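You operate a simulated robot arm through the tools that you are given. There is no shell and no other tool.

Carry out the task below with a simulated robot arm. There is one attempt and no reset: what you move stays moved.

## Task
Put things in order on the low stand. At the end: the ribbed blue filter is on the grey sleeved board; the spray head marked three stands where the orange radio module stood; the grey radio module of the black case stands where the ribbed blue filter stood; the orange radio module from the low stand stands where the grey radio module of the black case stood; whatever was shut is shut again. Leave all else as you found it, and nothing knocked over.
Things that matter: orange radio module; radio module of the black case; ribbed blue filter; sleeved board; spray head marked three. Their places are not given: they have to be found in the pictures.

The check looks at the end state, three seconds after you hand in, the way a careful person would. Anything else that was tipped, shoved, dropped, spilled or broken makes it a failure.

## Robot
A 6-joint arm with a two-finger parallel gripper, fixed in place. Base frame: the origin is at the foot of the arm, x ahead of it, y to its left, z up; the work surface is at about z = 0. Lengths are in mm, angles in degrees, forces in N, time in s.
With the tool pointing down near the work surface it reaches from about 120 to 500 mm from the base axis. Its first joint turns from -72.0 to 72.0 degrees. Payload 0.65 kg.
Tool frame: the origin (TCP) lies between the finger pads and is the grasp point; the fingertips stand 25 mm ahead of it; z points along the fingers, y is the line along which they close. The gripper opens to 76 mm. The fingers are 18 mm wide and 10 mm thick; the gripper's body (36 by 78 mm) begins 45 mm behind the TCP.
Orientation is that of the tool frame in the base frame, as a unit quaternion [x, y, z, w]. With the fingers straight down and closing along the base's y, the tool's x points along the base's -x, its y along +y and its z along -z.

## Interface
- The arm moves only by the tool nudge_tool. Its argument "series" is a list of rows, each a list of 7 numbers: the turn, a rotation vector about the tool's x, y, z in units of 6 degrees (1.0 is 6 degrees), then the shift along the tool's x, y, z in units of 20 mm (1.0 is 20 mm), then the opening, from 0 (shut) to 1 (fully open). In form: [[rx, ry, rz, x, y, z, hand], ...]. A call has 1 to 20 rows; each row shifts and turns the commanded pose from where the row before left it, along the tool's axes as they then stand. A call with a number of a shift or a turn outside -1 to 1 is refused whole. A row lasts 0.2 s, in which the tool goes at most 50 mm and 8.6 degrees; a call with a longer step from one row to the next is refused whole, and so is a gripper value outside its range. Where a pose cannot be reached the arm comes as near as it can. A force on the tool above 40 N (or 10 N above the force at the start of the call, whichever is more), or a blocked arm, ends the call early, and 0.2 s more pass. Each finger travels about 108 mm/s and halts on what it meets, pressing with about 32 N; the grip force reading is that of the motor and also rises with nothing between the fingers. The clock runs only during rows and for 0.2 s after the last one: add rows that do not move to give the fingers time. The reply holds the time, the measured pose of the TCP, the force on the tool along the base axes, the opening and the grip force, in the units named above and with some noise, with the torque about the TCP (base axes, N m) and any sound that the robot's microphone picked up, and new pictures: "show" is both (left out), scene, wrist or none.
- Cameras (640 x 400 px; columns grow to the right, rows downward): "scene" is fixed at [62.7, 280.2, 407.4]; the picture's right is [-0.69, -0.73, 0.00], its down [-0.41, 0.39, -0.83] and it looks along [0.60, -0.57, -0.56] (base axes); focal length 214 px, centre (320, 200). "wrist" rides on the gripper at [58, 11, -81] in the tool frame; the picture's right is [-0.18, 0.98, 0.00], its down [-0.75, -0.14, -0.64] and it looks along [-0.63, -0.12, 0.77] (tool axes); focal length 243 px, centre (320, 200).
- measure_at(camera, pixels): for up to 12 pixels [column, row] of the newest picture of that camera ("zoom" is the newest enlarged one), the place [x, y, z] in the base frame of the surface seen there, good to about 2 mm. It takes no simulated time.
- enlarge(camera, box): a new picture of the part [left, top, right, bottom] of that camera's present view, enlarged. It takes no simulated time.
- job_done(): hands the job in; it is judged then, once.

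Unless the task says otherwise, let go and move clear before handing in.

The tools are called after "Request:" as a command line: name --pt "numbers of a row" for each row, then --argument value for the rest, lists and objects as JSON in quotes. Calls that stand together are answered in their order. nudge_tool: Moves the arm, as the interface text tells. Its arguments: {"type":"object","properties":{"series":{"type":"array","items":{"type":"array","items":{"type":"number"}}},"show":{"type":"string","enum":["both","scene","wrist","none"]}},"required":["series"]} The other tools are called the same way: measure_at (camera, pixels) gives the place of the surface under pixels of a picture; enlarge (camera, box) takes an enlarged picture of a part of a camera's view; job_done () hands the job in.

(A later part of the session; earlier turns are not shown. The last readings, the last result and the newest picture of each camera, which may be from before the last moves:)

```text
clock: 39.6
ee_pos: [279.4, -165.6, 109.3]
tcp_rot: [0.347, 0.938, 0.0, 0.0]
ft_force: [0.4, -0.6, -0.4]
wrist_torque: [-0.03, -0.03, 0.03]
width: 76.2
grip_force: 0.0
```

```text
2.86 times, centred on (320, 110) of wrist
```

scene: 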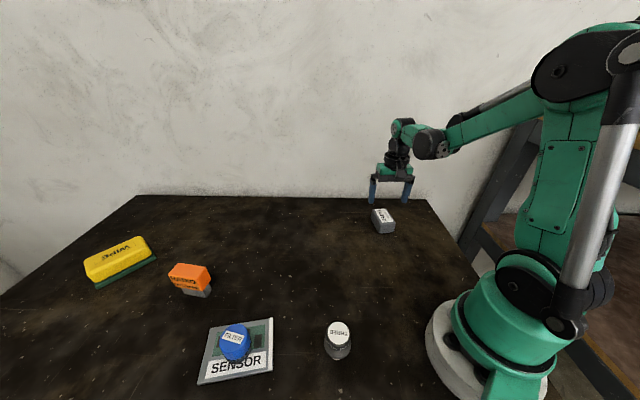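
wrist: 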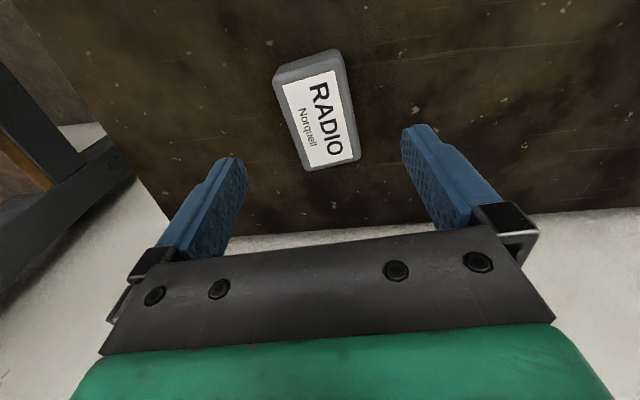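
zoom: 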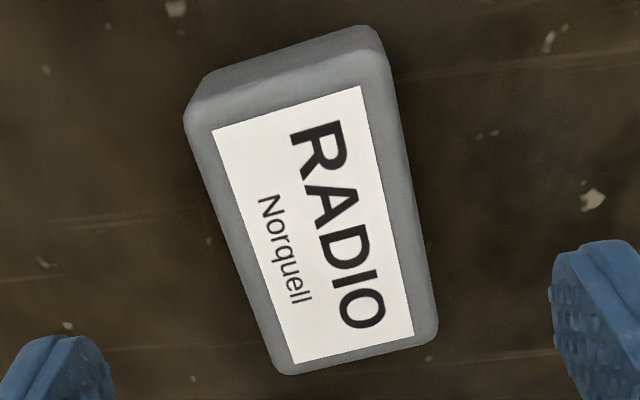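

The radio's centre is about (280,-167.5) with yaw about 38°, so I'll turn back slightly, shift, descend to z≈33 and close.

Request:
nudge_tool --pt "0 0 -0.45 -0.08 -0.055 0 1" --pt "0 0 0 0 0 1 1" --pt "0 0 0 0 0 1 1" --pt "0 0 0 0 0 1 1" --pt "0 0 0 0 0 0.8 1" --pt "0 0 0 0 0 0 1" --pt "0 0 0 0 0 0 0.7" --pt "0 0 0 0 0 0 0.5" --pt "0 0 0 0 0 0 0.4" --pt "0 0 0 0 0 0 0.3" --pt "0 0 0 0 0 0 0.3"

```text
clock: 42.0
ee_pos: [278.7, -168.5, 32.9]
tcp_rot: [0.324, 0.946, 0.0, 0.0]
ft_force: [1.8, 0.2, 0.2]
wrist_torque: [0.01, 0.02, -0.01]
width: 44.6
grip_force: 31.8
```

scene: 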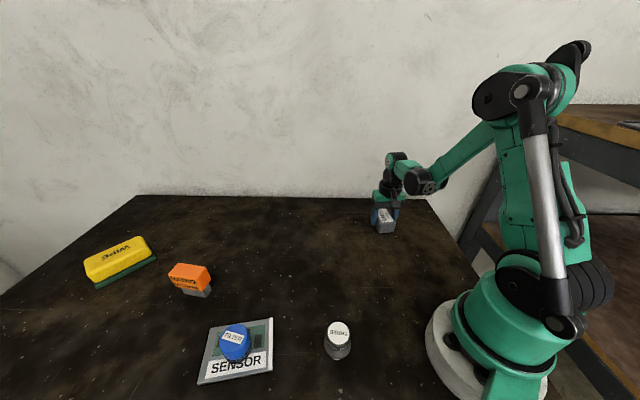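
wrist: 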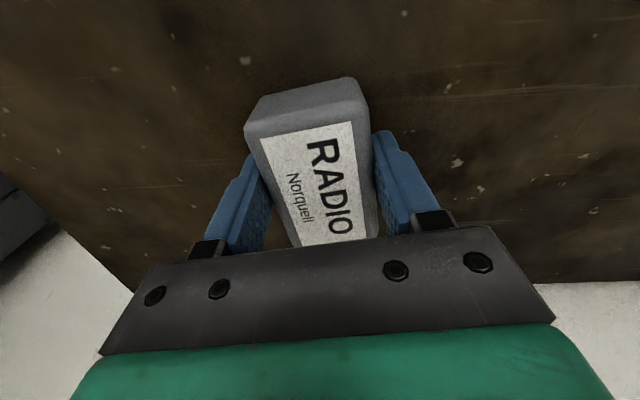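

Gripped at width 44.6. I'll measure the radio relative to the tool, then lift.

Request:
measure_at --camera "wrist" --pixels '[[262, 142], [350, 123], [296, 238], [370, 230], [300, 132], [310, 180], [330, 238], [248, 130], [358, 82], [280, 190], [360, 180]]'

Request:
nudge_tool --pt "0 0 0 0 0 -0.3 0.3" --pt "0 0 0 0 0 -0.7 0.3" --pt "0 0 0 0 0 -1 0.3" --pt "0 0 0 0 0 -1 0.3" --pt "0 0 0 0 0 -1 0.3" --pt "0 0 0 0 0 -1 0.3"

Request:
enlarge --camera "scene" --box '[340, 160, 440, 260]'

```text
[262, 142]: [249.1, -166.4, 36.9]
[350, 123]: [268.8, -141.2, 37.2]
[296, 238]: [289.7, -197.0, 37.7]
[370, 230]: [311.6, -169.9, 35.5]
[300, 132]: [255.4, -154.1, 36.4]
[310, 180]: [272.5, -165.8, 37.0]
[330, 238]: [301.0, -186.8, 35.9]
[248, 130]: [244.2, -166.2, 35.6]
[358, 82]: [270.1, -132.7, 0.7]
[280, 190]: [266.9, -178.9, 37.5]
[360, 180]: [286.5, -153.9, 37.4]
```

```text
clock: 43.4
ee_pos: [278.9, -167.7, 133.7]
tcp_rot: [0.325, 0.946, 0.0, 0.001]
ft_force: [0.5, -0.3, -0.9]
wrist_torque: [-0.01, 0.01, -0.02]
width: 44.4
grip_force: 31.8
```

scene: 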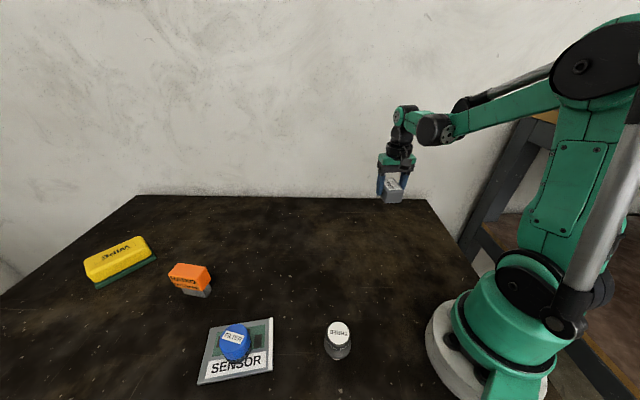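
wrist: 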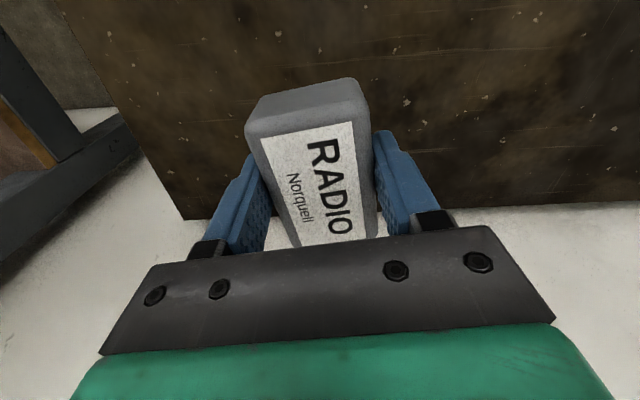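

```text
4.00 times, centred on (390, 210) of scene
```

zoom: 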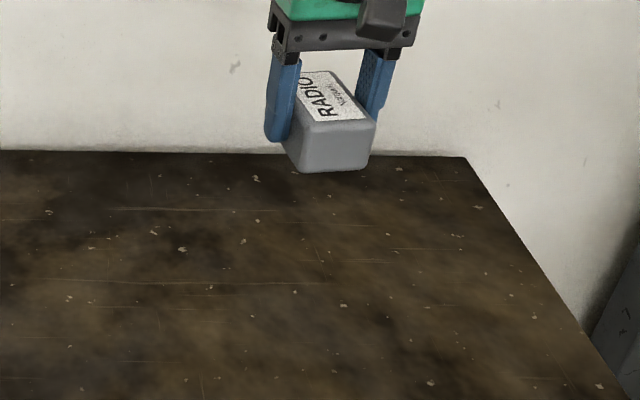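

The radio lifted cleanly, and its original centre was about (280,-168). I'll carry it to the filter's old place at (394,114.5).

Request:
nudge_tool --pt "0 0 0 0.278 0.976 0 0.3" --pt "0 0 0 0.278 0.976 0 0.3" --pt "0 0 0 0.278 0.976 0 0.3" --pt "0 0 0 0.278 0.976 0 0.3" --pt "0 0 0 0.278 0.976 0 0.3" --pt "0 0 0 0.278 0.976 0 0.3" --pt "0 0 0 0.278 0.976 0 0.3" --pt "0 0 0 0.278 0.976 0 0.3" --pt "0 0 0 0.278 0.976 0 0.3" --pt "0 0 0 0.278 0.976 0 0.3" --pt "0 0 0 0.278 0.976 0 0.3" --pt "0 0 0 0.278 0.976 0 0.3" --pt "0 0 0 0.278 0.976 0 0.3" --pt "0 0 0 0.278 0.976 0 0.3" --pt "0 0 0 0.278 0.976 0 0.3" --pt "0 0 0 0 0 1 0.3" --pt "0 0 0 0 0 1 0.3" --pt "0 0 0 0 0 1 0.3" --pt "0 0 0 0 0 1 0.3" --pt "0 0 0 0 0 0 0.3"

```text
clock: 47.6
ee_pos: [393.2, 115.1, 54.0]
tcp_rot: [0.324, 0.946, 0.0, 0.0]
ft_force: [-0.1, 0.3, -0.4]
wrist_torque: [0.0, 0.02, 0.01]
width: 44.4
grip_force: 31.7
```

scene: 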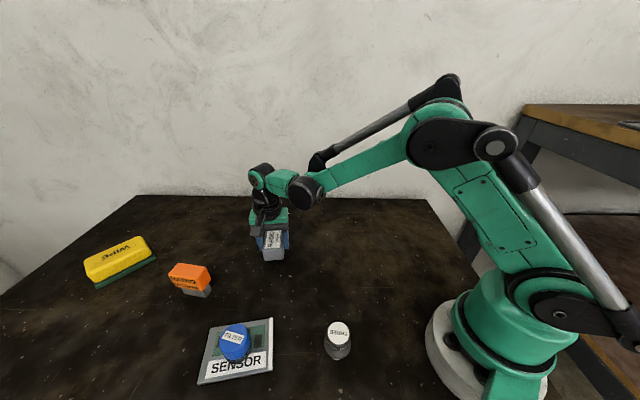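
wrist: 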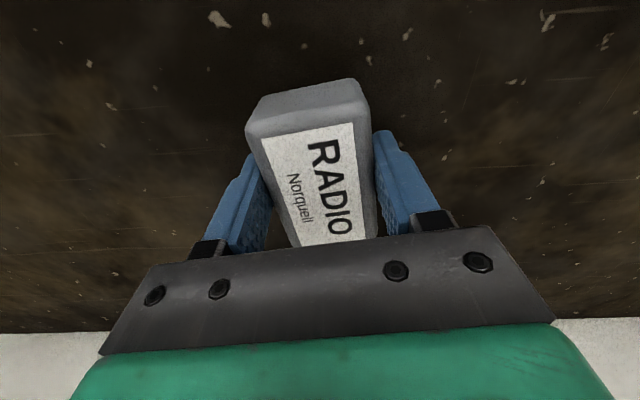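

At (393,115,54), 21 mm above resting height. I'll lower gently.

Request:
nudge_tool --pt "0 0 0 0 0 0.5 0.3" --pt "0 0 0 0 0 0.3 0.3" --pt "0 0 0 0 0 0.1 0.3" --pt "0 0 0 0 0 0.05 0.3" --pt "0 0 0 0 0 0 0.3" --show "none"

Request:
nudge_tool --pt "0 0 0 0 0 0.05 0.3" --pt "0 0 0 0 0 0.03 0.3" --pt "0 0 0 0 0 0 0.3" --show "none"

```text
clock: 48.8
ee_pos: [392.7, 114.9, 33.9]
tcp_rot: [0.325, 0.946, 0.001, 0.0]
ft_force: [0.2, 0.0, -1.1]
wrist_torque: [-0.04, 0.0, 0.0]
width: 44.3
grip_force: 32.1
```

```text
clock: 49.6
ee_pos: [392.6, 113.2, 32.5]
tcp_rot: [0.324, 0.946, 0.0, 0.0]
ft_force: [0.1, -2.0, 14.5]
wrist_torque: [-0.14, -0.01, 0.03]
width: 44.7
grip_force: 32.4
```

Contact (14.5 N). I'll release and rise.

Request:
nudge_tool --pt "0 0 0 0 0 -0.03 0.3" --pt "0 0 0 0 0 0 0.62" --pt "0 0 0 0 0 0 0.8" --pt "0 0 0 0 0 0 1" --pt "0 0 0 0 0 0 1" --pt "0 0 0 0 0 -0.5 1" --pt "0 0 0 0 0 -1 1" --pt "0 0 0 0 0 -1 1" --pt "0 0 0 0 0 -1 1" --pt "0 0 0 0 0 -1 1" --pt "0 0 0 0 0 -1 1" --pt "0 0 0 0 0 -1 1" --pt "0 0 0 0 0 -1 1"

Request:
measure_at --camera "wrist" --pixels '[[320, 100], [320, 110], [320, 120]]'

```text
clock: 52.4
ee_pos: [392.6, 114.8, 183.8]
tcp_rot: [0.324, 0.946, 0.0, 0.0]
ft_force: [-0.7, -0.4, 0.2]
wrist_torque: [0.02, 0.02, -0.02]
width: 75.9
grip_force: 0.1
```

scene: 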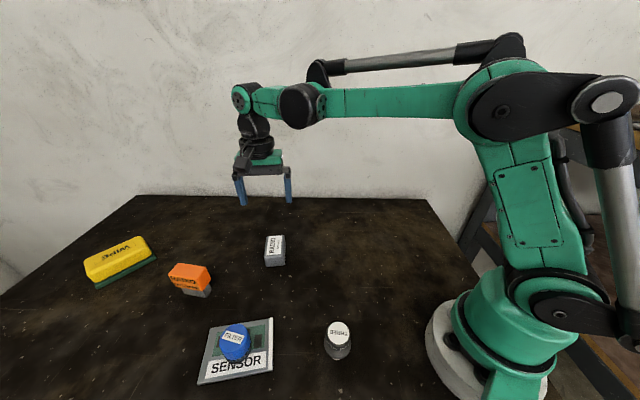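
wrist: 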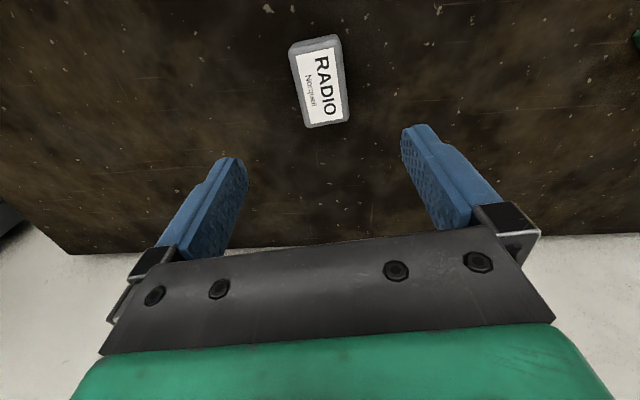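

```text
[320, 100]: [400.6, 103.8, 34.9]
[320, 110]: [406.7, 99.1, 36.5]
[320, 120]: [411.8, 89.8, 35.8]
```

The grey radio stands upright on the filter's old spot. Next I'll turn to the orange radio's yaw and move near it to measure it closely.

Request:
nudge_tool --pt "0 0 -1 0 0 0 1" --pt "0 0 -1 0 0 0 1" --pt "0 0 -1 0 0 0 1" --pt "0 0 -1 0 0 0 1" --pt "0 0 -1 0 0 0 1" --pt "0 0 -1 0 0 0 1" --pt "0 0 -1 0 0 0 1" --pt "0 0 -1 0 0 0 1" --pt "0 0 -1 0 0 0 1" --pt "0 0 -1 0 0 0 1" --pt "0 0 -1 0 0 0 1" --pt "0 0 -1 0 0 0 1" --pt "0 0 -1 0 0 0 1" --pt "0 0 -0.5 0 0 0 1" --pt "0 0 0 -0.6 0.9 0 1" --pt "0 0 0 -0.6 0.9 0 1" --pt "0 0 0 -0.6 0.9 0 1" --pt "0 0 0 -0.6 0.9 0 1" --pt "0 0 0 -0.6 0.9 0 1" --pt "0 0 0 -0.6 0.9 0 1"

```text
clock: 56.6
ee_pos: [371.8, 243.3, 184.0]
tcp_rot: [-0.368, 0.93, 0.0, 0.0]
ft_force: [0.7, 0.2, 0.2]
wrist_torque: [-0.05, 0.02, 0.02]
width: 76.2
grip_force: 0.0
```

scene: 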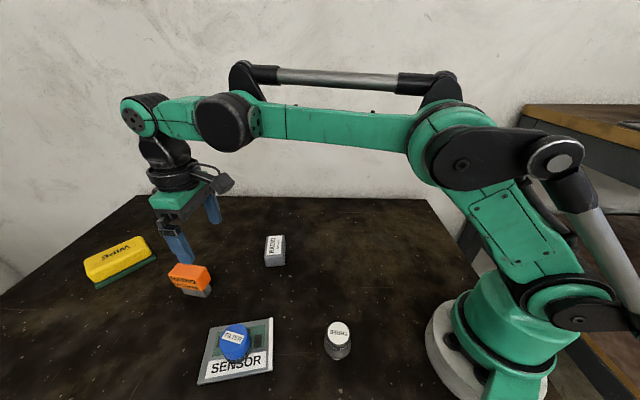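
wrist: 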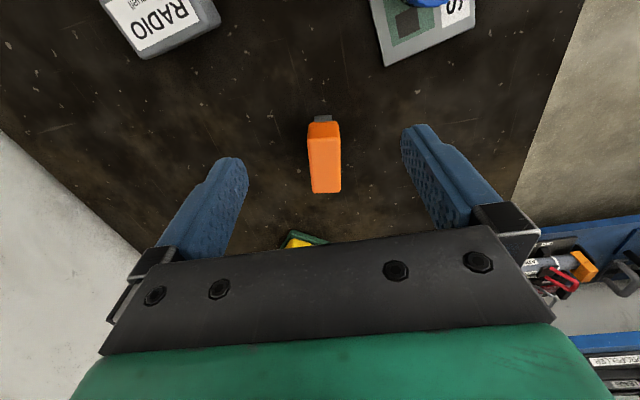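

Request:
enlarge --camera "wrist" --box '[285, 105, 365, 205]'

Request:
measure_at --camera "wrist" --pixels '[[310, 142], [338, 140], [316, 189], [339, 189], [324, 165], [312, 165], [338, 165], [324, 141], [328, 189], [322, 119], [316, 118], [330, 117]]'

```text
4.00 times, centred on (325, 155) of wrist
```

zoom: 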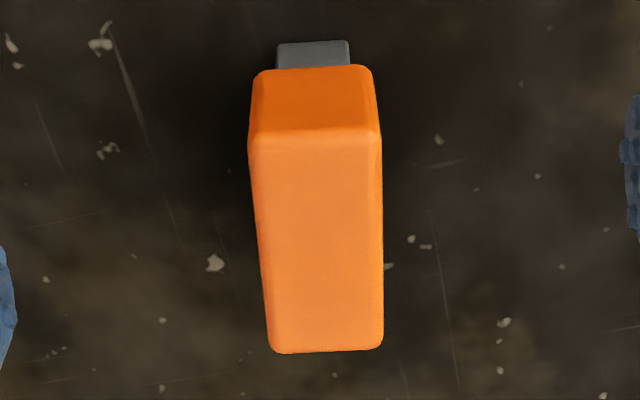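

```text
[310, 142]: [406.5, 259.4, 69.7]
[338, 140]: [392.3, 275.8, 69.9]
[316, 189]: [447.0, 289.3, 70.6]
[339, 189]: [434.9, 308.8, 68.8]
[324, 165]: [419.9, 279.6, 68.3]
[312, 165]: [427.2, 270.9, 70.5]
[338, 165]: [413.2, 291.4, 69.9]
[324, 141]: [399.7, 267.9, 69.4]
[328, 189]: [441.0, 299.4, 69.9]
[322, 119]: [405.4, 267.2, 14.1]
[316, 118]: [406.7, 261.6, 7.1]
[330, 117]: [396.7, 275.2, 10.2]
```

The orange block is about 54×24 mm with its top at z≈70, centred at (420,283) and with yaw about 37°. I'll align and move above it, watching whether the arm reaches that far (r≈507).

Request:
nudge_tool --pt "0 0 0.53 0 0 0 1" --pt "0 0 0.53 0 0 0 1" --pt "0 0 0 -0.7825 0.035 0.6 1" --pt "0 0 0 -0.7825 0.035 0.6 1" --pt "0 0 0 -0.7825 0.035 0.6 1" --pt "0 0 0 -0.7825 0.035 0.6 1" --pt "0 0 0 0 0 0 1"

```text
clock: 58.2
ee_pos: [401.9, 269.6, 137.9]
tcp_rot: [-0.314, 0.949, 0.0, 0.0]
ft_force: [-0.2, 0.0, -0.1]
wrist_torque: [0.03, -0.02, 0.04]
width: 75.9
grip_force: 0.0
out of reach, approached as far as the arm can: row 5, 6
```

scene: 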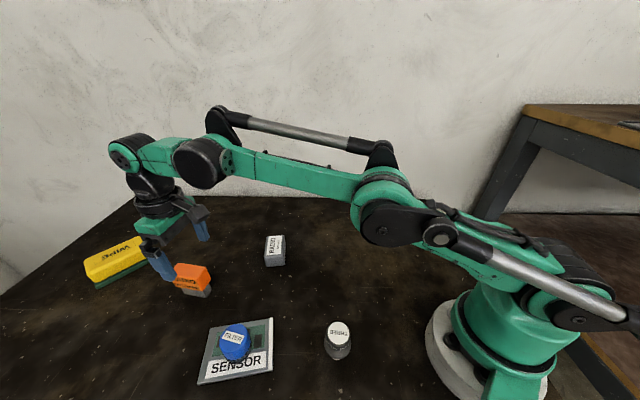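
wrist: 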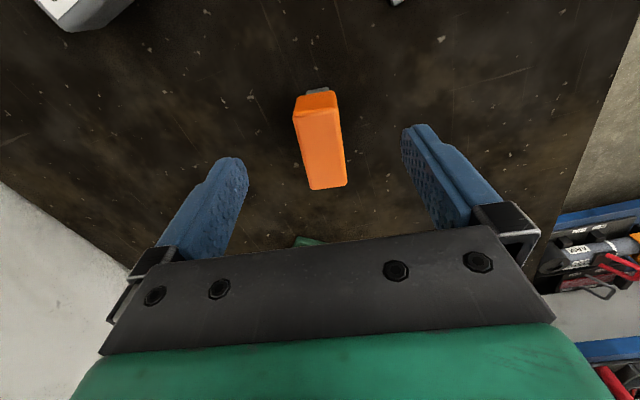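

The upright tool stops at r≈484 at this height, short of 507. I'll tilt the fingers outward by 12° about the closing axis to gain reach.

Request:
nudge_tool --pt "0 -1 0 0 0 0 1" --pt "0 -1 0 0 0 0 1" --pt "0 0 0 0 0 0 1"

```text
clock: 59.0
ee_pos: [403.5, 269.6, 137.6]
tcp_rot: [-0.314, 0.944, 0.033, 0.101]
ft_force: [0.6, 0.2, -0.1]
wrist_torque: [0.0, 0.0, -0.02]
width: 76.0
grip_force: 0.0
```

scene: 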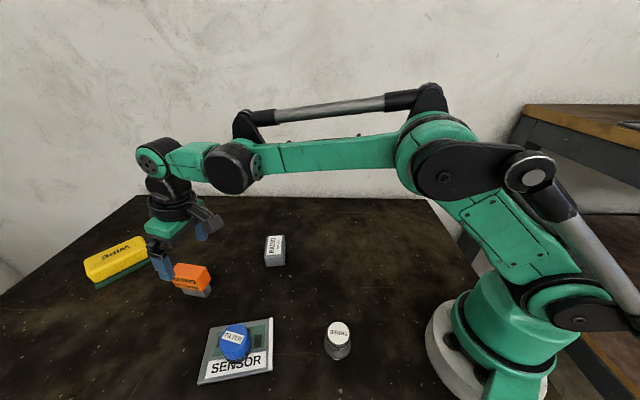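
wrist: 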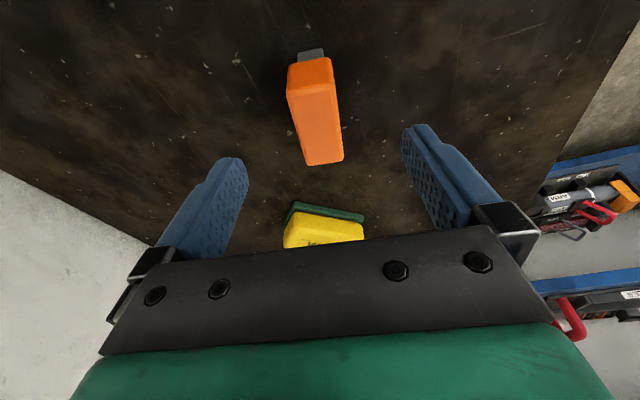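

The tilted pose is reachable. I'll move along the tool axis towards (420,283), stopping with fingertips just above the orange top.

Request:
nudge_tool --pt "0 0 0 -0.09 0.0075 0.7 1" --pt "0 0 0 -0.09 0.0075 0.7 1" --pt "0 0 0 0 0 0.4 1" --pt "0 0 0 0 0 0 1"

Request:
enlarge --camera "wrist" --box '[260, 40, 420, 240]'

Request:
measure_at --camera "wrist" --pixels '[[300, 80], [335, 80], [320, 120], [320, 90], [320, 140], [318, 50]]'

```text
clock: 60.0
ee_pos: [411.0, 277.8, 104.0]
tcp_rot: [-0.313, 0.944, 0.032, 0.099]
ft_force: [-0.2, 0.4, 0.5]
wrist_torque: [0.03, -0.01, -0.01]
width: 76.0
grip_force: 0.1
```

scene: 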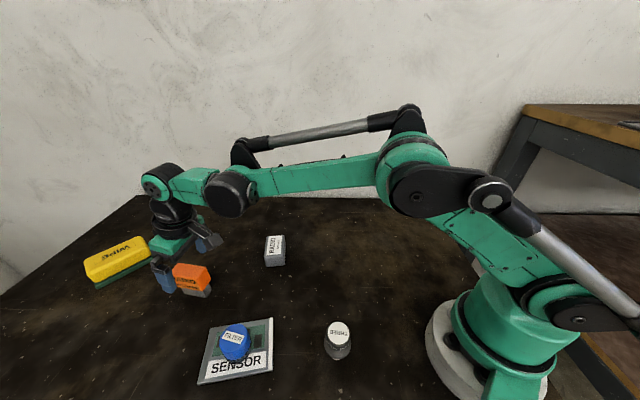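
wrist: 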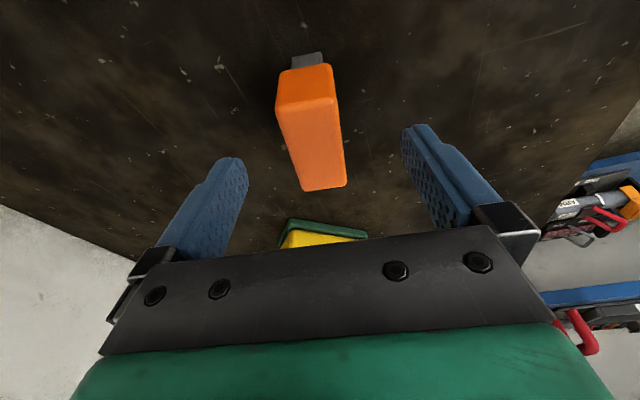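

```text
2.00 times, centred on (340, 140) of wrist
```

zoom: 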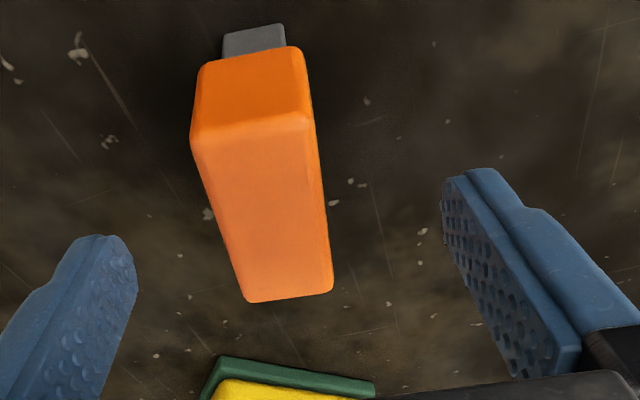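

```text
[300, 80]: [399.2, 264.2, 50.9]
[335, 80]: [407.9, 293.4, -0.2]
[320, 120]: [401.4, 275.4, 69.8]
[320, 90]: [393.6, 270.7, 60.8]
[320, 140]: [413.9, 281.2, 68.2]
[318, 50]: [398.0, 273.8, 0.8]
```

Request:
measure_at --camera "wrist" --pixels '[[281, 110], [333, 104], [303, 185], [343, 181], [307, 107], [324, 184], [291, 145], [338, 140], [314, 145]]'

```text
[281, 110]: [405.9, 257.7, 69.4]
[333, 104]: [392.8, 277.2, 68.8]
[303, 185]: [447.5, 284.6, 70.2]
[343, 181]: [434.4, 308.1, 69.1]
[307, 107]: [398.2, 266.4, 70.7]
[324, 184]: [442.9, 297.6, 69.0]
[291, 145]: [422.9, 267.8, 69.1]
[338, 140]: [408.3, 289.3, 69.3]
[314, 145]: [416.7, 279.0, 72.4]
```

Centre is confirmed near (420,282.5), with the fingers straddling it. I'll slide down along the tool axis to z≈52 and close on the orange part.

Request:
nudge_tool --pt "0 0 0 0 -0.035 0.7 1" --pt "0 0 0 0 0 0.7 1" --pt "0 0 0 0 0 0.7 1" --pt "0 0 0 0 0 0.53 1" --pt "0 0 0 0 0 0 1"

```text
clock: 61.2
ee_pos: [421.1, 281.8, 51.8]
tcp_rot: [-0.313, 0.944, 0.033, 0.099]
ft_force: [0.3, -0.6, 0.4]
wrist_torque: [-0.01, 0.02, 0.0]
width: 76.1
grip_force: 0.1
```

scene: 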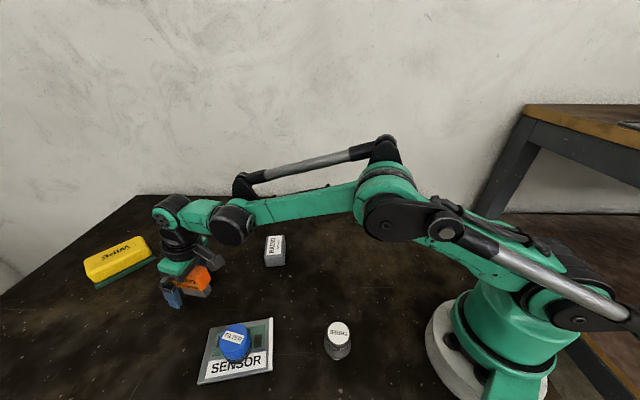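
wrist: 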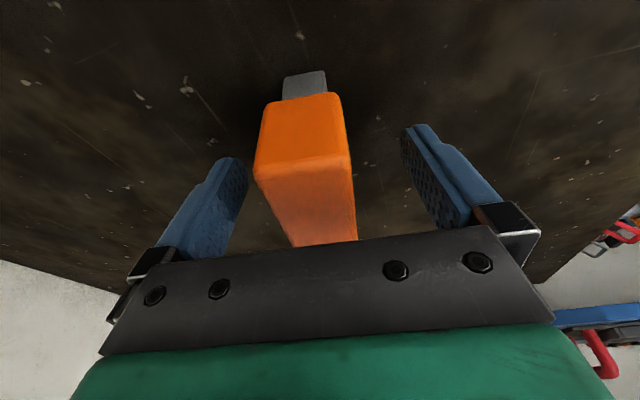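

The tool is in place at (421,282,52) straddling the orange block. Closing gradually.

Request:
nudge_tool --pt "0 0 0 0 0 0 0.7" --pt "0 0 0 0 0 0 0.55" --pt "0 0 0 0 0 0 0.45" --pt "0 0 0 0 0 0 0.4" --pt "0 0 0 0 0 0 0.35" --pt "0 0 0 0 0 0 0.3" --pt "0 0 0 0 0 0 0.25" --pt "0 0 0 0 0 0 0.2" --pt "0 0 0 0 0 0 0.15" --pt "0 0 0 0 0 0 0.15"

Request:
enlarge --camera "scene" --box '[140, 220, 240, 320]'

```text
clock: 63.4
ee_pos: [420.1, 283.0, 52.3]
tcp_rot: [-0.313, 0.944, 0.032, 0.099]
ft_force: [-0.1, 0.1, 0.8]
wrist_torque: [-0.03, -0.01, -0.01]
width: 29.8
grip_force: 31.9
```

scene: 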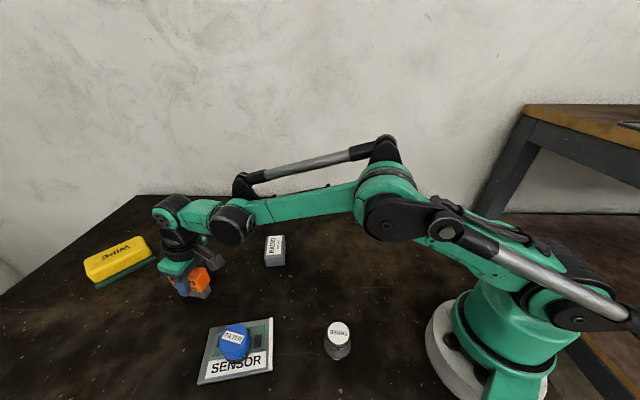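
wrist: 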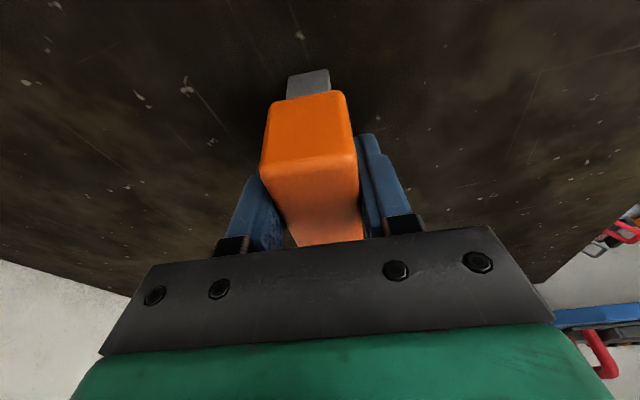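

```text
4.00 times, centred on (190, 270) of scene
```

zoom: 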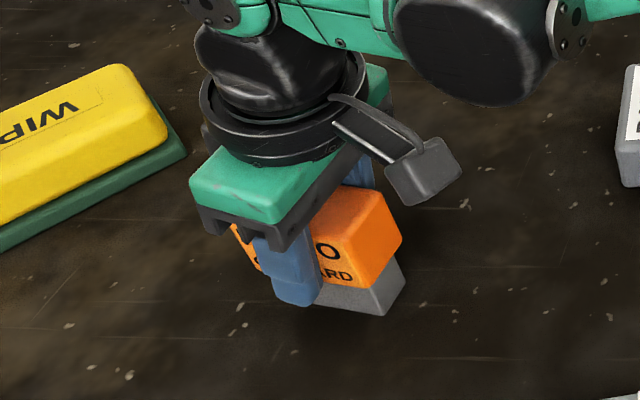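

Gripped (width 29.8, 32 N). I'll lift vertically a little to see whether the grey foot comes along.

Request:
nudge_tool --pt "0 0 0 -0.04 0 -0.196 0.15" --pt "0 0 0 -0.06 0 -0.293 0.15" --pt "0 0 0 -0.1 0 -0.49 0.15" --pt "0 0 0 0 0 0 0.15"

Request:
enlarge --camera "scene" --box '[140, 220, 240, 320]'

```text
clock: 64.4
ee_pos: [419.7, 282.2, 72.2]
tcp_rot: [-0.313, 0.944, 0.033, 0.099]
ft_force: [-0.1, 0.0, -2.4]
wrist_torque: [0.01, -0.02, 0.01]
width: 29.7
grip_force: 32.5
```

scene: 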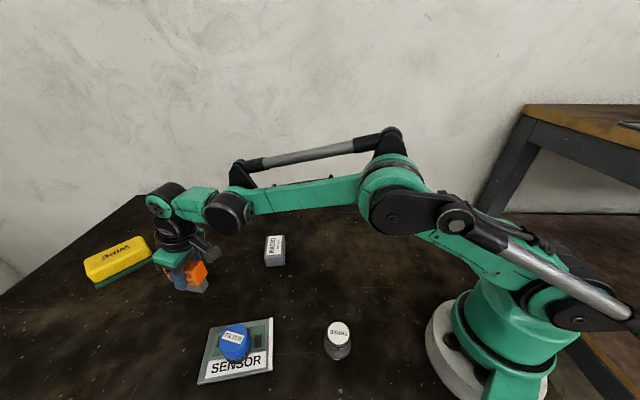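
wrist: 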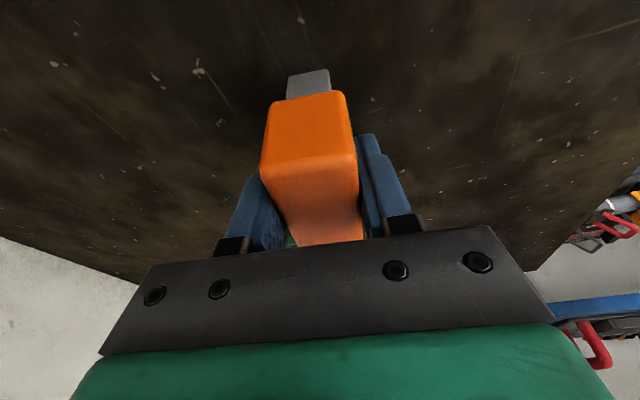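

```text
4.00 times, centred on (190, 270) of scene
```

zoom: 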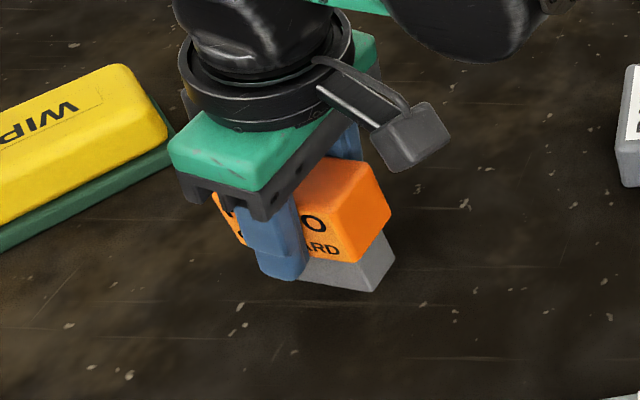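

The grey foot came along, so it is one object, and it rests 52 mm below the TCP. I'll retract it inward and up to clear everything.

Request:
nudge_tool --pt "0 0 0 0.2 0 -0.825 0.15" --pt "0 0 0 0.6 0 -0.825 0.15" --pt "0 0 0 0.8 0 -0.825 0.15" --pt "0 0 0 0.8 0 -0.825 0.15" --pt "0 0 0 0.83 0 -0.825 0.15" --pt "0 0 0 0.83 0 -0.825 0.15" --pt "0 0 0 0 0 0 0.15"

```text
clock: 66.0
ee_pos: [341.1, 222.2, 153.0]
tcp_rot: [-0.313, 0.944, 0.033, 0.099]
ft_force: [0.2, -0.6, -1.0]
wrist_torque: [0.0, -0.07, -0.02]
width: 29.8
grip_force: 31.9
```

scene: 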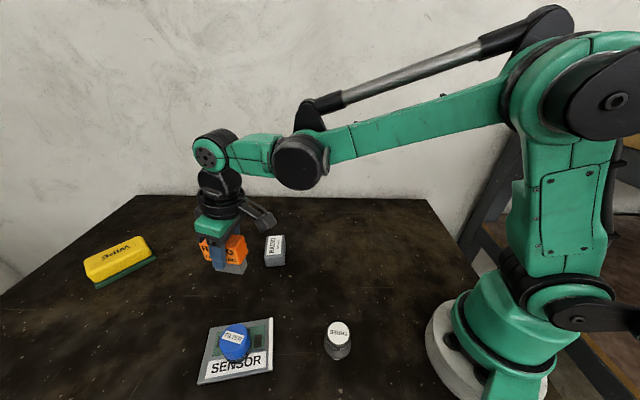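
wrist: 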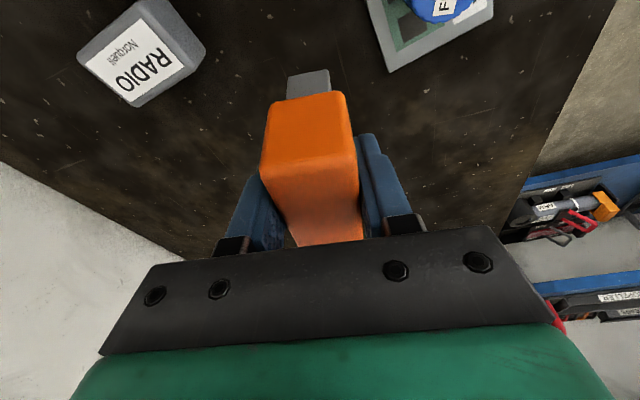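

All clear, with the module's bottom around z=100. I'll swing it clockwise about the base towards the grey radio's old spot, turning about the vertical so it stays upright.

Request:
nudge_tool --pt "0.1144 0 0.538 0 -1 0 0.15" --pt "0.1144 0 0.538 0 -1 0 0.15" --pt "0.1144 0 0.538 0 -1 0 0.15" --pt "0.1144 0 0.538 0 -1 0 0.15" --pt "0.1144 0 0.538 0 -1 0 0.15" --pt "0.1144 0 0.538 0 -1 0 0.15" --pt "0.1144 0 0.538 0 -1 0 0.15" --pt "0.1144 0 0.538 0 -1 0 0.15" --pt "0.1144 0 0.538 0 -1 0 0.15" --pt "0.1144 0 0.538 0 -1 0 0.15" --pt "0.1144 0 0.538 0 -1 0 0.15" --pt "0.1144 0 0.538 0 -1 0 0.15" --pt "0.1144 0 0.538 0 -1 0 0.15" --pt "0.1144 0 0.538 0 -1 0 0.15" --pt "0.1144 0 0.538 0 -1 0 0.15" --pt "0.1144 0 0.538 0 -1 0 0.15" --pt "0.1144 0 0.538 0 -1 0 0.15" --pt "0.1144 0 0.538 0 -1 0 0.15" --pt "0.1144 0 0.538 0 -1 0 0.15" --pt "0.1144 0 0.538 0 -1 0 0.15"

```text
clock: 70.2
ee_pos: [376.5, -154.8, 150.6]
tcp_rot: [0.252, 0.962, -0.027, 0.102]
ft_force: [-0.4, -0.5, -1.5]
wrist_torque: [0.03, -0.02, -0.02]
width: 29.9
grip_force: 31.8
```

scene: 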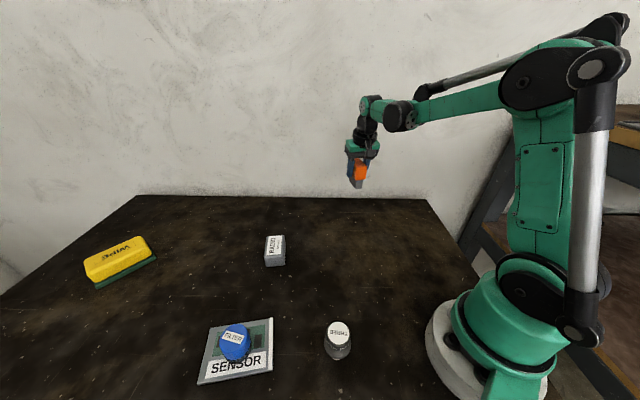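
wrist: 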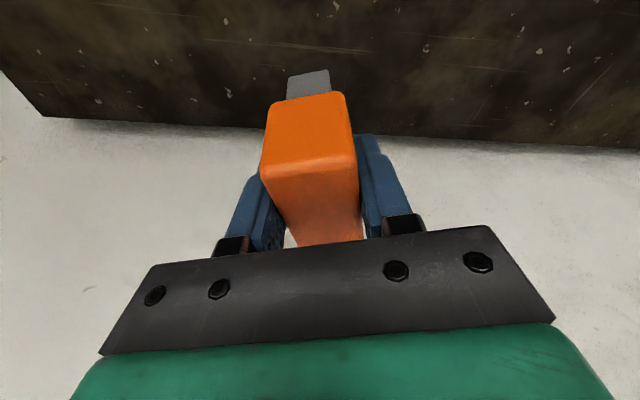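

The module is still upright (tilt 12° kept). I'll turn 6° more and move horizontally above (280,-168).

Request:
nudge_tool --pt "0.208 0 0.978 0 0 0 0.15" --pt "0 0 0 0.867 -0.835 -0.184 0.15" --pt "0 0 0 0.867 -0.835 -0.184 0.15" --pt "0 0 0 0.867 -0.835 -0.184 0.15" --pt "0 0 0 0.867 -0.835 -0.184 0.15" --pt "0 0 0 0 0 0 0.15"

```text
clock: 71.6
ee_pos: [280.2, -167.5, 152.7]
tcp_rot: [0.302, 0.947, -0.032, 0.101]
ft_force: [0.1, -0.3, -0.9]
wrist_torque: [-0.02, 0.0, 0.02]
width: 29.6
grip_force: 32.3
```

scene: 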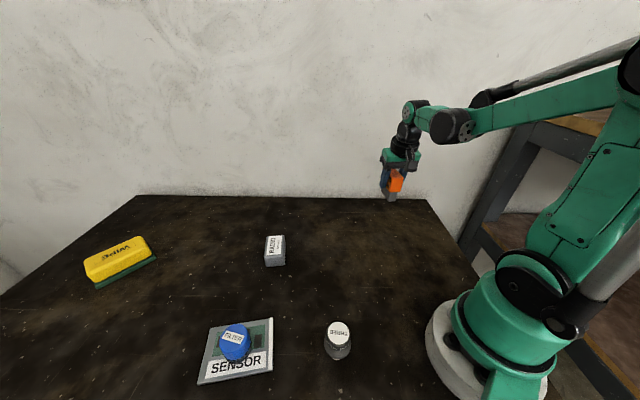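
wrist: 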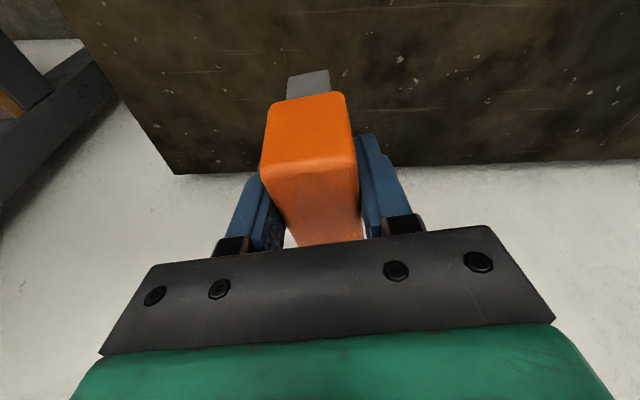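

Positioned at (280,-167.5). I'll lower vertically to about 5 mm above the surface.

Request:
nudge_tool --pt "0 0 0 0.1955 0 0.919 0.15" --pt "0 0 0 0.1955 0 0.919 0.15" --pt "0 0 0 0.1955 0 0.919 0.15" --pt "0 0 0 0.1955 0 0.919 0.15" --pt "0 0 0 0.1955 0 0.919 0.15" --pt "0 0 0 0 0 0 0.15"

Request:
enlarge --camera "scene" --box '[340, 170, 440, 250]'

```text
clock: 73.0
ee_pos: [279.9, -167.2, 57.7]
tcp_rot: [0.302, 0.947, -0.031, 0.1]
ft_force: [-1.1, 0.7, -1.7]
wrist_torque: [-0.03, 0.02, -0.04]
width: 29.6
grip_force: 32.1
```

scene: 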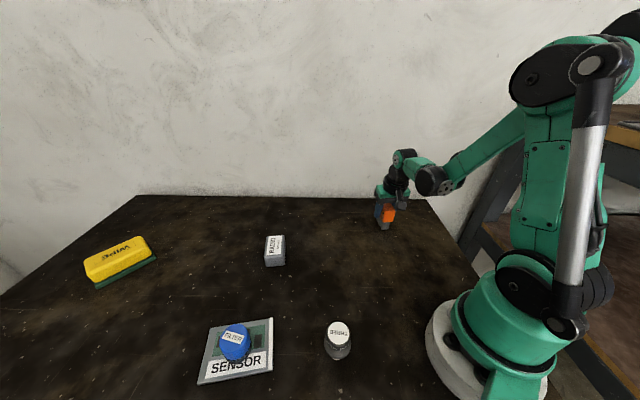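
wrist: 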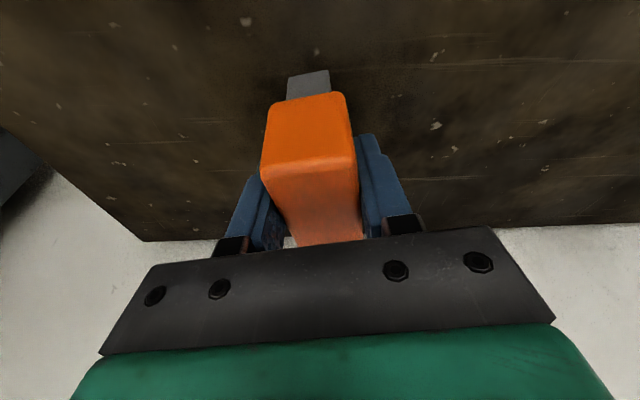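

```text
5.00 times, centred on (390, 210) of scene
```

zoom: 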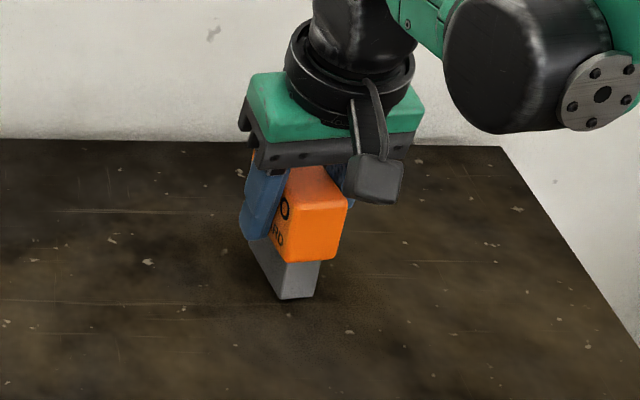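

Request:
nudge_tool --pt "0 0 0 0.0208 0 0.0978 0.15" --pt "0 0 0 0.0208 0 0.0978 0.15" --pt "0 0 0 0 0 0 0.15" --show "none"

Request:
nudge_tool --pt "0 0 0 0.0104 0 0.0489 0.15" --pt "0 0 0 0 0 0 0.15" --show "none"

```text
clock: 73.8
ee_pos: [279.5, -167.6, 54.0]
tcp_rot: [0.302, 0.948, -0.032, 0.1]
ft_force: [0.2, -0.4, -0.8]
wrist_torque: [0.01, 0.01, -0.02]
width: 29.9
grip_force: 32.0
```

```text
clock: 74.4
ee_pos: [280.4, -166.7, 52.6]
tcp_rot: [0.302, 0.948, -0.032, 0.1]
ft_force: [0.2, -1.0, -1.6]
wrist_torque: [0.02, 0.02, 0.02]
width: 29.7
grip_force: 32.2
```

Request:
nudge_tool --pt "0 0 0 0.0083 0 0.0391 0.15" --pt "0 0 0 0 0 0 0.15" --show "none"

Request:
nudge_tool --pt "0 0 0 0.0062 0 0.0293 0.15" --pt "0 0 0 0 0 0 0.15" --show "none"

```text
clock: 75.0
ee_pos: [280.3, -167.9, 53.1]
tcp_rot: [0.301, 0.948, -0.032, 0.1]
ft_force: [-0.6, 0.5, -1.3]
wrist_torque: [-0.03, 0.0, 0.01]
width: 29.8
grip_force: 32.3
```

```text
clock: 75.6
ee_pos: [279.2, -168.3, 51.8]
tcp_rot: [0.302, 0.948, -0.031, 0.099]
ft_force: [-2.1, 1.6, 28.5]
wrist_torque: [0.01, 0.04, -0.01]
width: 29.5
grip_force: 32.1
```

Firm contact (28 N). I'll back off half a millimetre, open, and withdraw along the tool axis.

Request:
nudge_tool --pt "0 0 0 -0.005 0 -0.024 0.15" --pt "0 0 0 0 0 0 0.15" --show "none"

Request:
nudge_tool --pt "0 0 0 0 0 0 0.42" --pt "0 0 0 0 0 0 0.6" --pt "0 0 0 0 0 0 0.8" --pt "0 0 0 0 0 0 1" --pt "0 0 0 0 0 0 1"

Request:
enlarge --camera "scene" --box '[340, 170, 440, 250]'

```text
clock: 76.2
ee_pos: [279.7, -168.0, 52.3]
tcp_rot: [0.301, 0.948, -0.031, 0.099]
ft_force: [0.3, -0.1, -1.3]
wrist_torque: [-0.01, -0.01, 0.0]
width: 29.8
grip_force: 31.9
```

```text
clock: 77.4
ee_pos: [278.9, -168.0, 51.8]
tcp_rot: [0.302, 0.948, -0.033, 0.1]
ft_force: [0.1, -0.2, 0.2]
wrist_torque: [0.01, -0.03, -0.01]
width: 76.1
grip_force: 0.1
```

scene: 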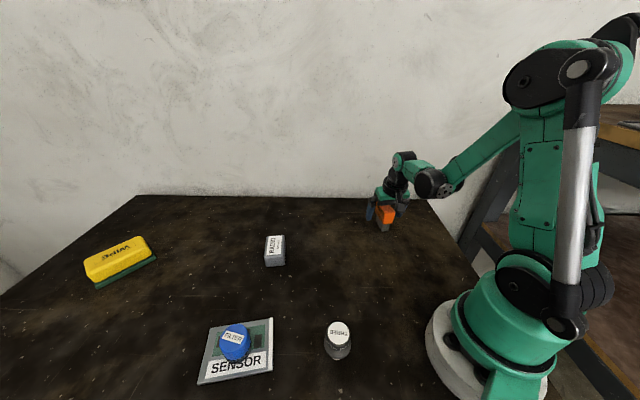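
wrist: 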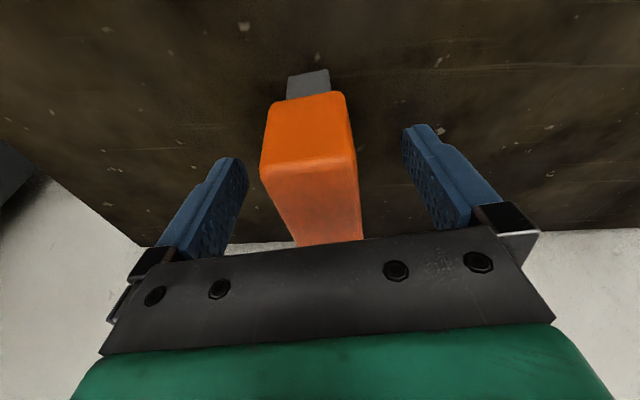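

```text
5.00 times, centred on (390, 210) of scene
```

zoom: 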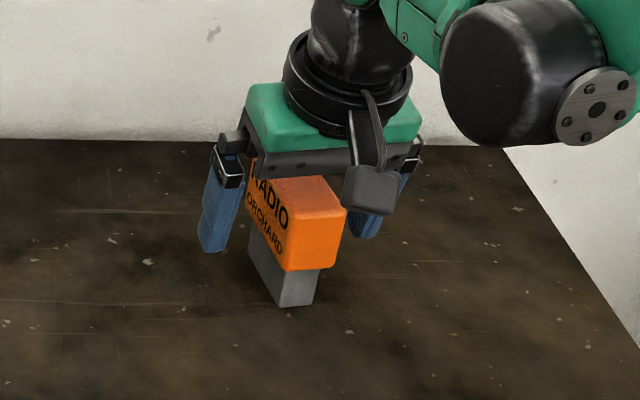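

The orange radio stands upright on the grey radio's old place. I'll withdraw along the tool axis and check.

Request:
nudge_tool --pt "0 0 0 0 0 -0.5 1" --pt "0 0 0 0 0 -1 1" --pt "0 0 0 0 0 -1 1" --pt "0 0 0 0 0 -1 1" --pt "0 0 0 0 0 -1 1" --pt "0 0 0 0 0 -1 1" --pt "0 0 0 0 0 -0.5 1"

Request:
enlarge --camera "scene" --box '[340, 170, 440, 250]'

```text
clock: 79.0
ee_pos: [259.8, -152.2, 169.6]
tcp_rot: [0.301, 0.948, -0.031, 0.1]
ft_force: [0.4, 0.2, 0.0]
wrist_torque: [0.0, 0.02, 0.01]
width: 75.8
grip_force: 0.1
```

scene: 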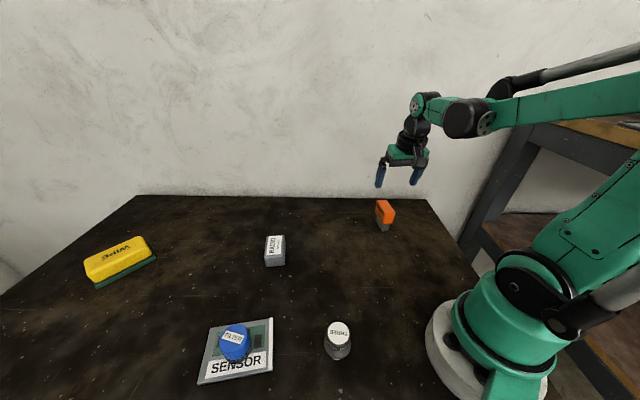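
wrist: 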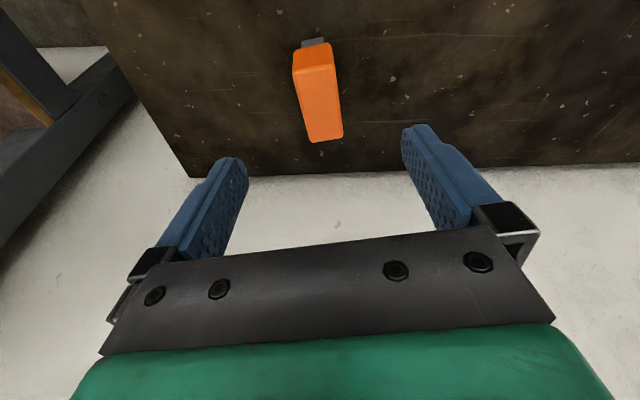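

```text
5.00 times, centred on (390, 210) of scene
```

zoom: 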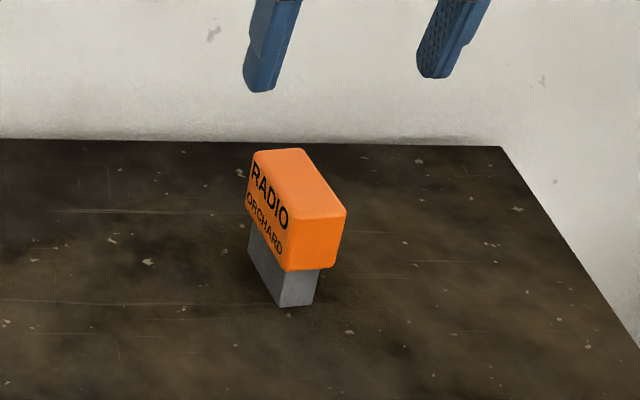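

The orange radio stands square and upright. I'll swing back counter-clockwise at height towards the spray head.

Request:
nudge_tool --pt "-0.1394 0 -0.655 0 1 0 1" --pt "-0.1394 0 -0.655 0 1 0 1" --pt "-0.1394 0 -0.655 0 1 0 1" --pt "-0.1394 0 -0.655 0 1 0 1" --pt "-0.1394 0 -0.655 0 1 0 1" --pt "-0.1394 0 -0.655 0 1 0 1" --pt "-0.1394 0 -0.655 0 1 0 1" --pt "-0.1394 0 -0.655 0 1 0 1" --pt "-0.1394 0 -0.655 0 1 0 1" --pt "-0.1394 0 -0.655 0 1 0 1" --pt "-0.1394 0 -0.655 0 1 0 1" --pt "-0.1394 0 -0.655 0 1 0 1" --pt "-0.1394 0 -0.655 0 1 0 1" --pt "-0.1394 0 -0.655 0 1 0 1" --pt "-0.1394 0 -0.655 0 1 0 1" --pt "-0.1394 0 -0.655 0 1 0 1" --pt "-0.1394 0 -0.655 0 1 0 1" --pt "-0.1394 0 -0.655 0 1 0 1" --pt "-0.1394 0 -0.655 0 1 0 1" --pt "-0.1394 0 -0.655 0 1 0 1"

```text
clock: 83.2
ee_pos: [241.9, 213.8, 169.2]
tcp_rot: [-0.381, 0.918, 0.04, 0.097]
ft_force: [-0.1, 0.1, 0.3]
wrist_torque: [-0.02, -0.02, 0.0]
width: 76.2
grip_force: 0.1
```

scene: 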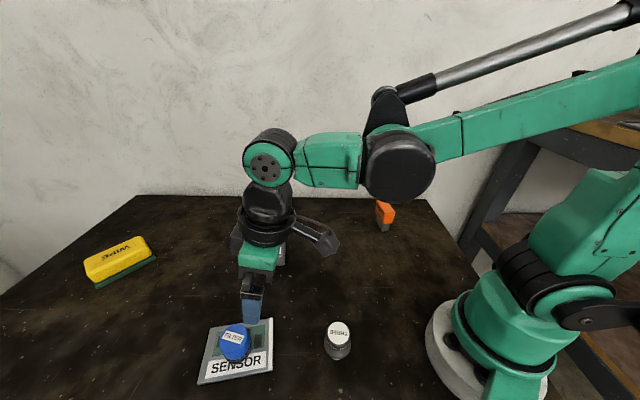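
wrist: 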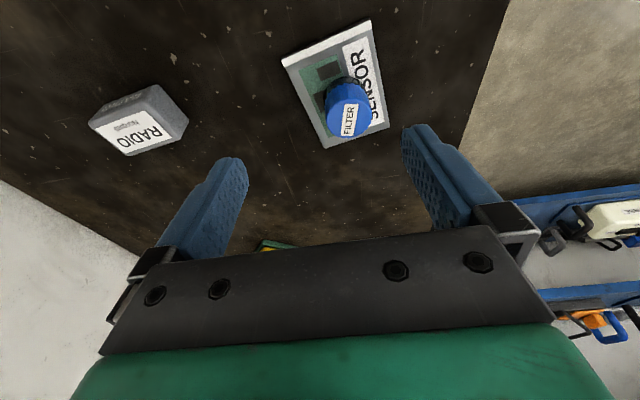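

I'm at (242,214) with yaw 45°. I'll move inward over the spray head at about (152.5,157.5).

Request:
nudge_tool --pt "0 0 0 0.887 0.1775 -0.188 1" --pt "0 0 0 0.887 0.1775 -0.188 1" --pt "0 0 0 0.887 0.1775 -0.188 1" --pt "0 0 0 0.887 0.1775 -0.188 1" --pt "0 0 0 0.887 0.1775 -0.188 1" --pt "0 0 0 0.887 0.1775 -0.188 1" --pt "0 0 0 0 0 0 1"

Request:
enlarge --camera "wrist" --box '[260, 0, 420, 120]'

```text
clock: 84.8
ee_pos: [149.3, 152.4, 170.2]
tcp_rot: [-0.381, 0.918, 0.04, 0.097]
ft_force: [0.7, 0.5, -0.1]
wrist_torque: [0.02, -0.03, 0.01]
width: 76.0
grip_force: 0.0
```

scene: 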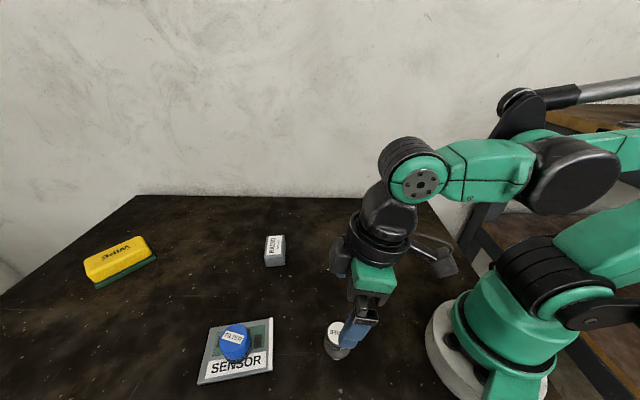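
wrist: 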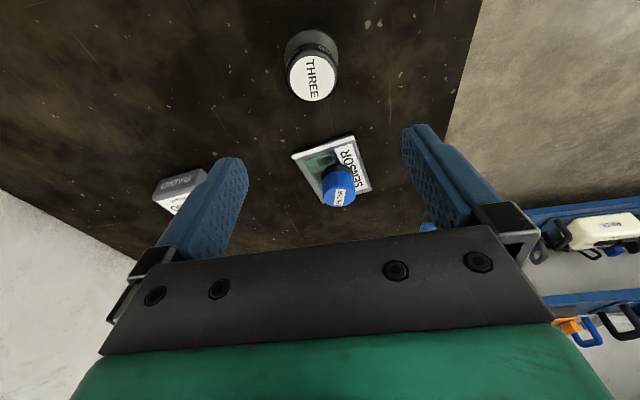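

```text
3.33 times, centred on (340, 60) of wrist
```

zoom: 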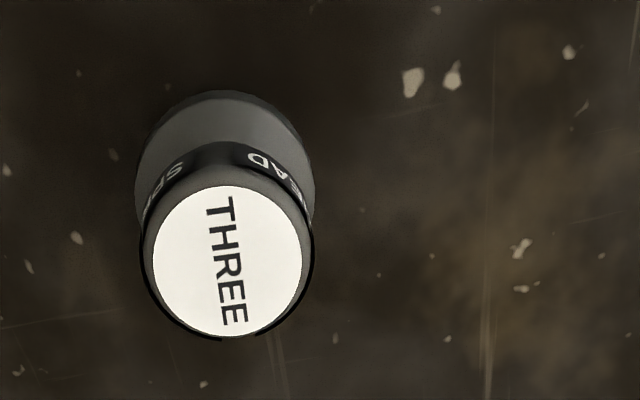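

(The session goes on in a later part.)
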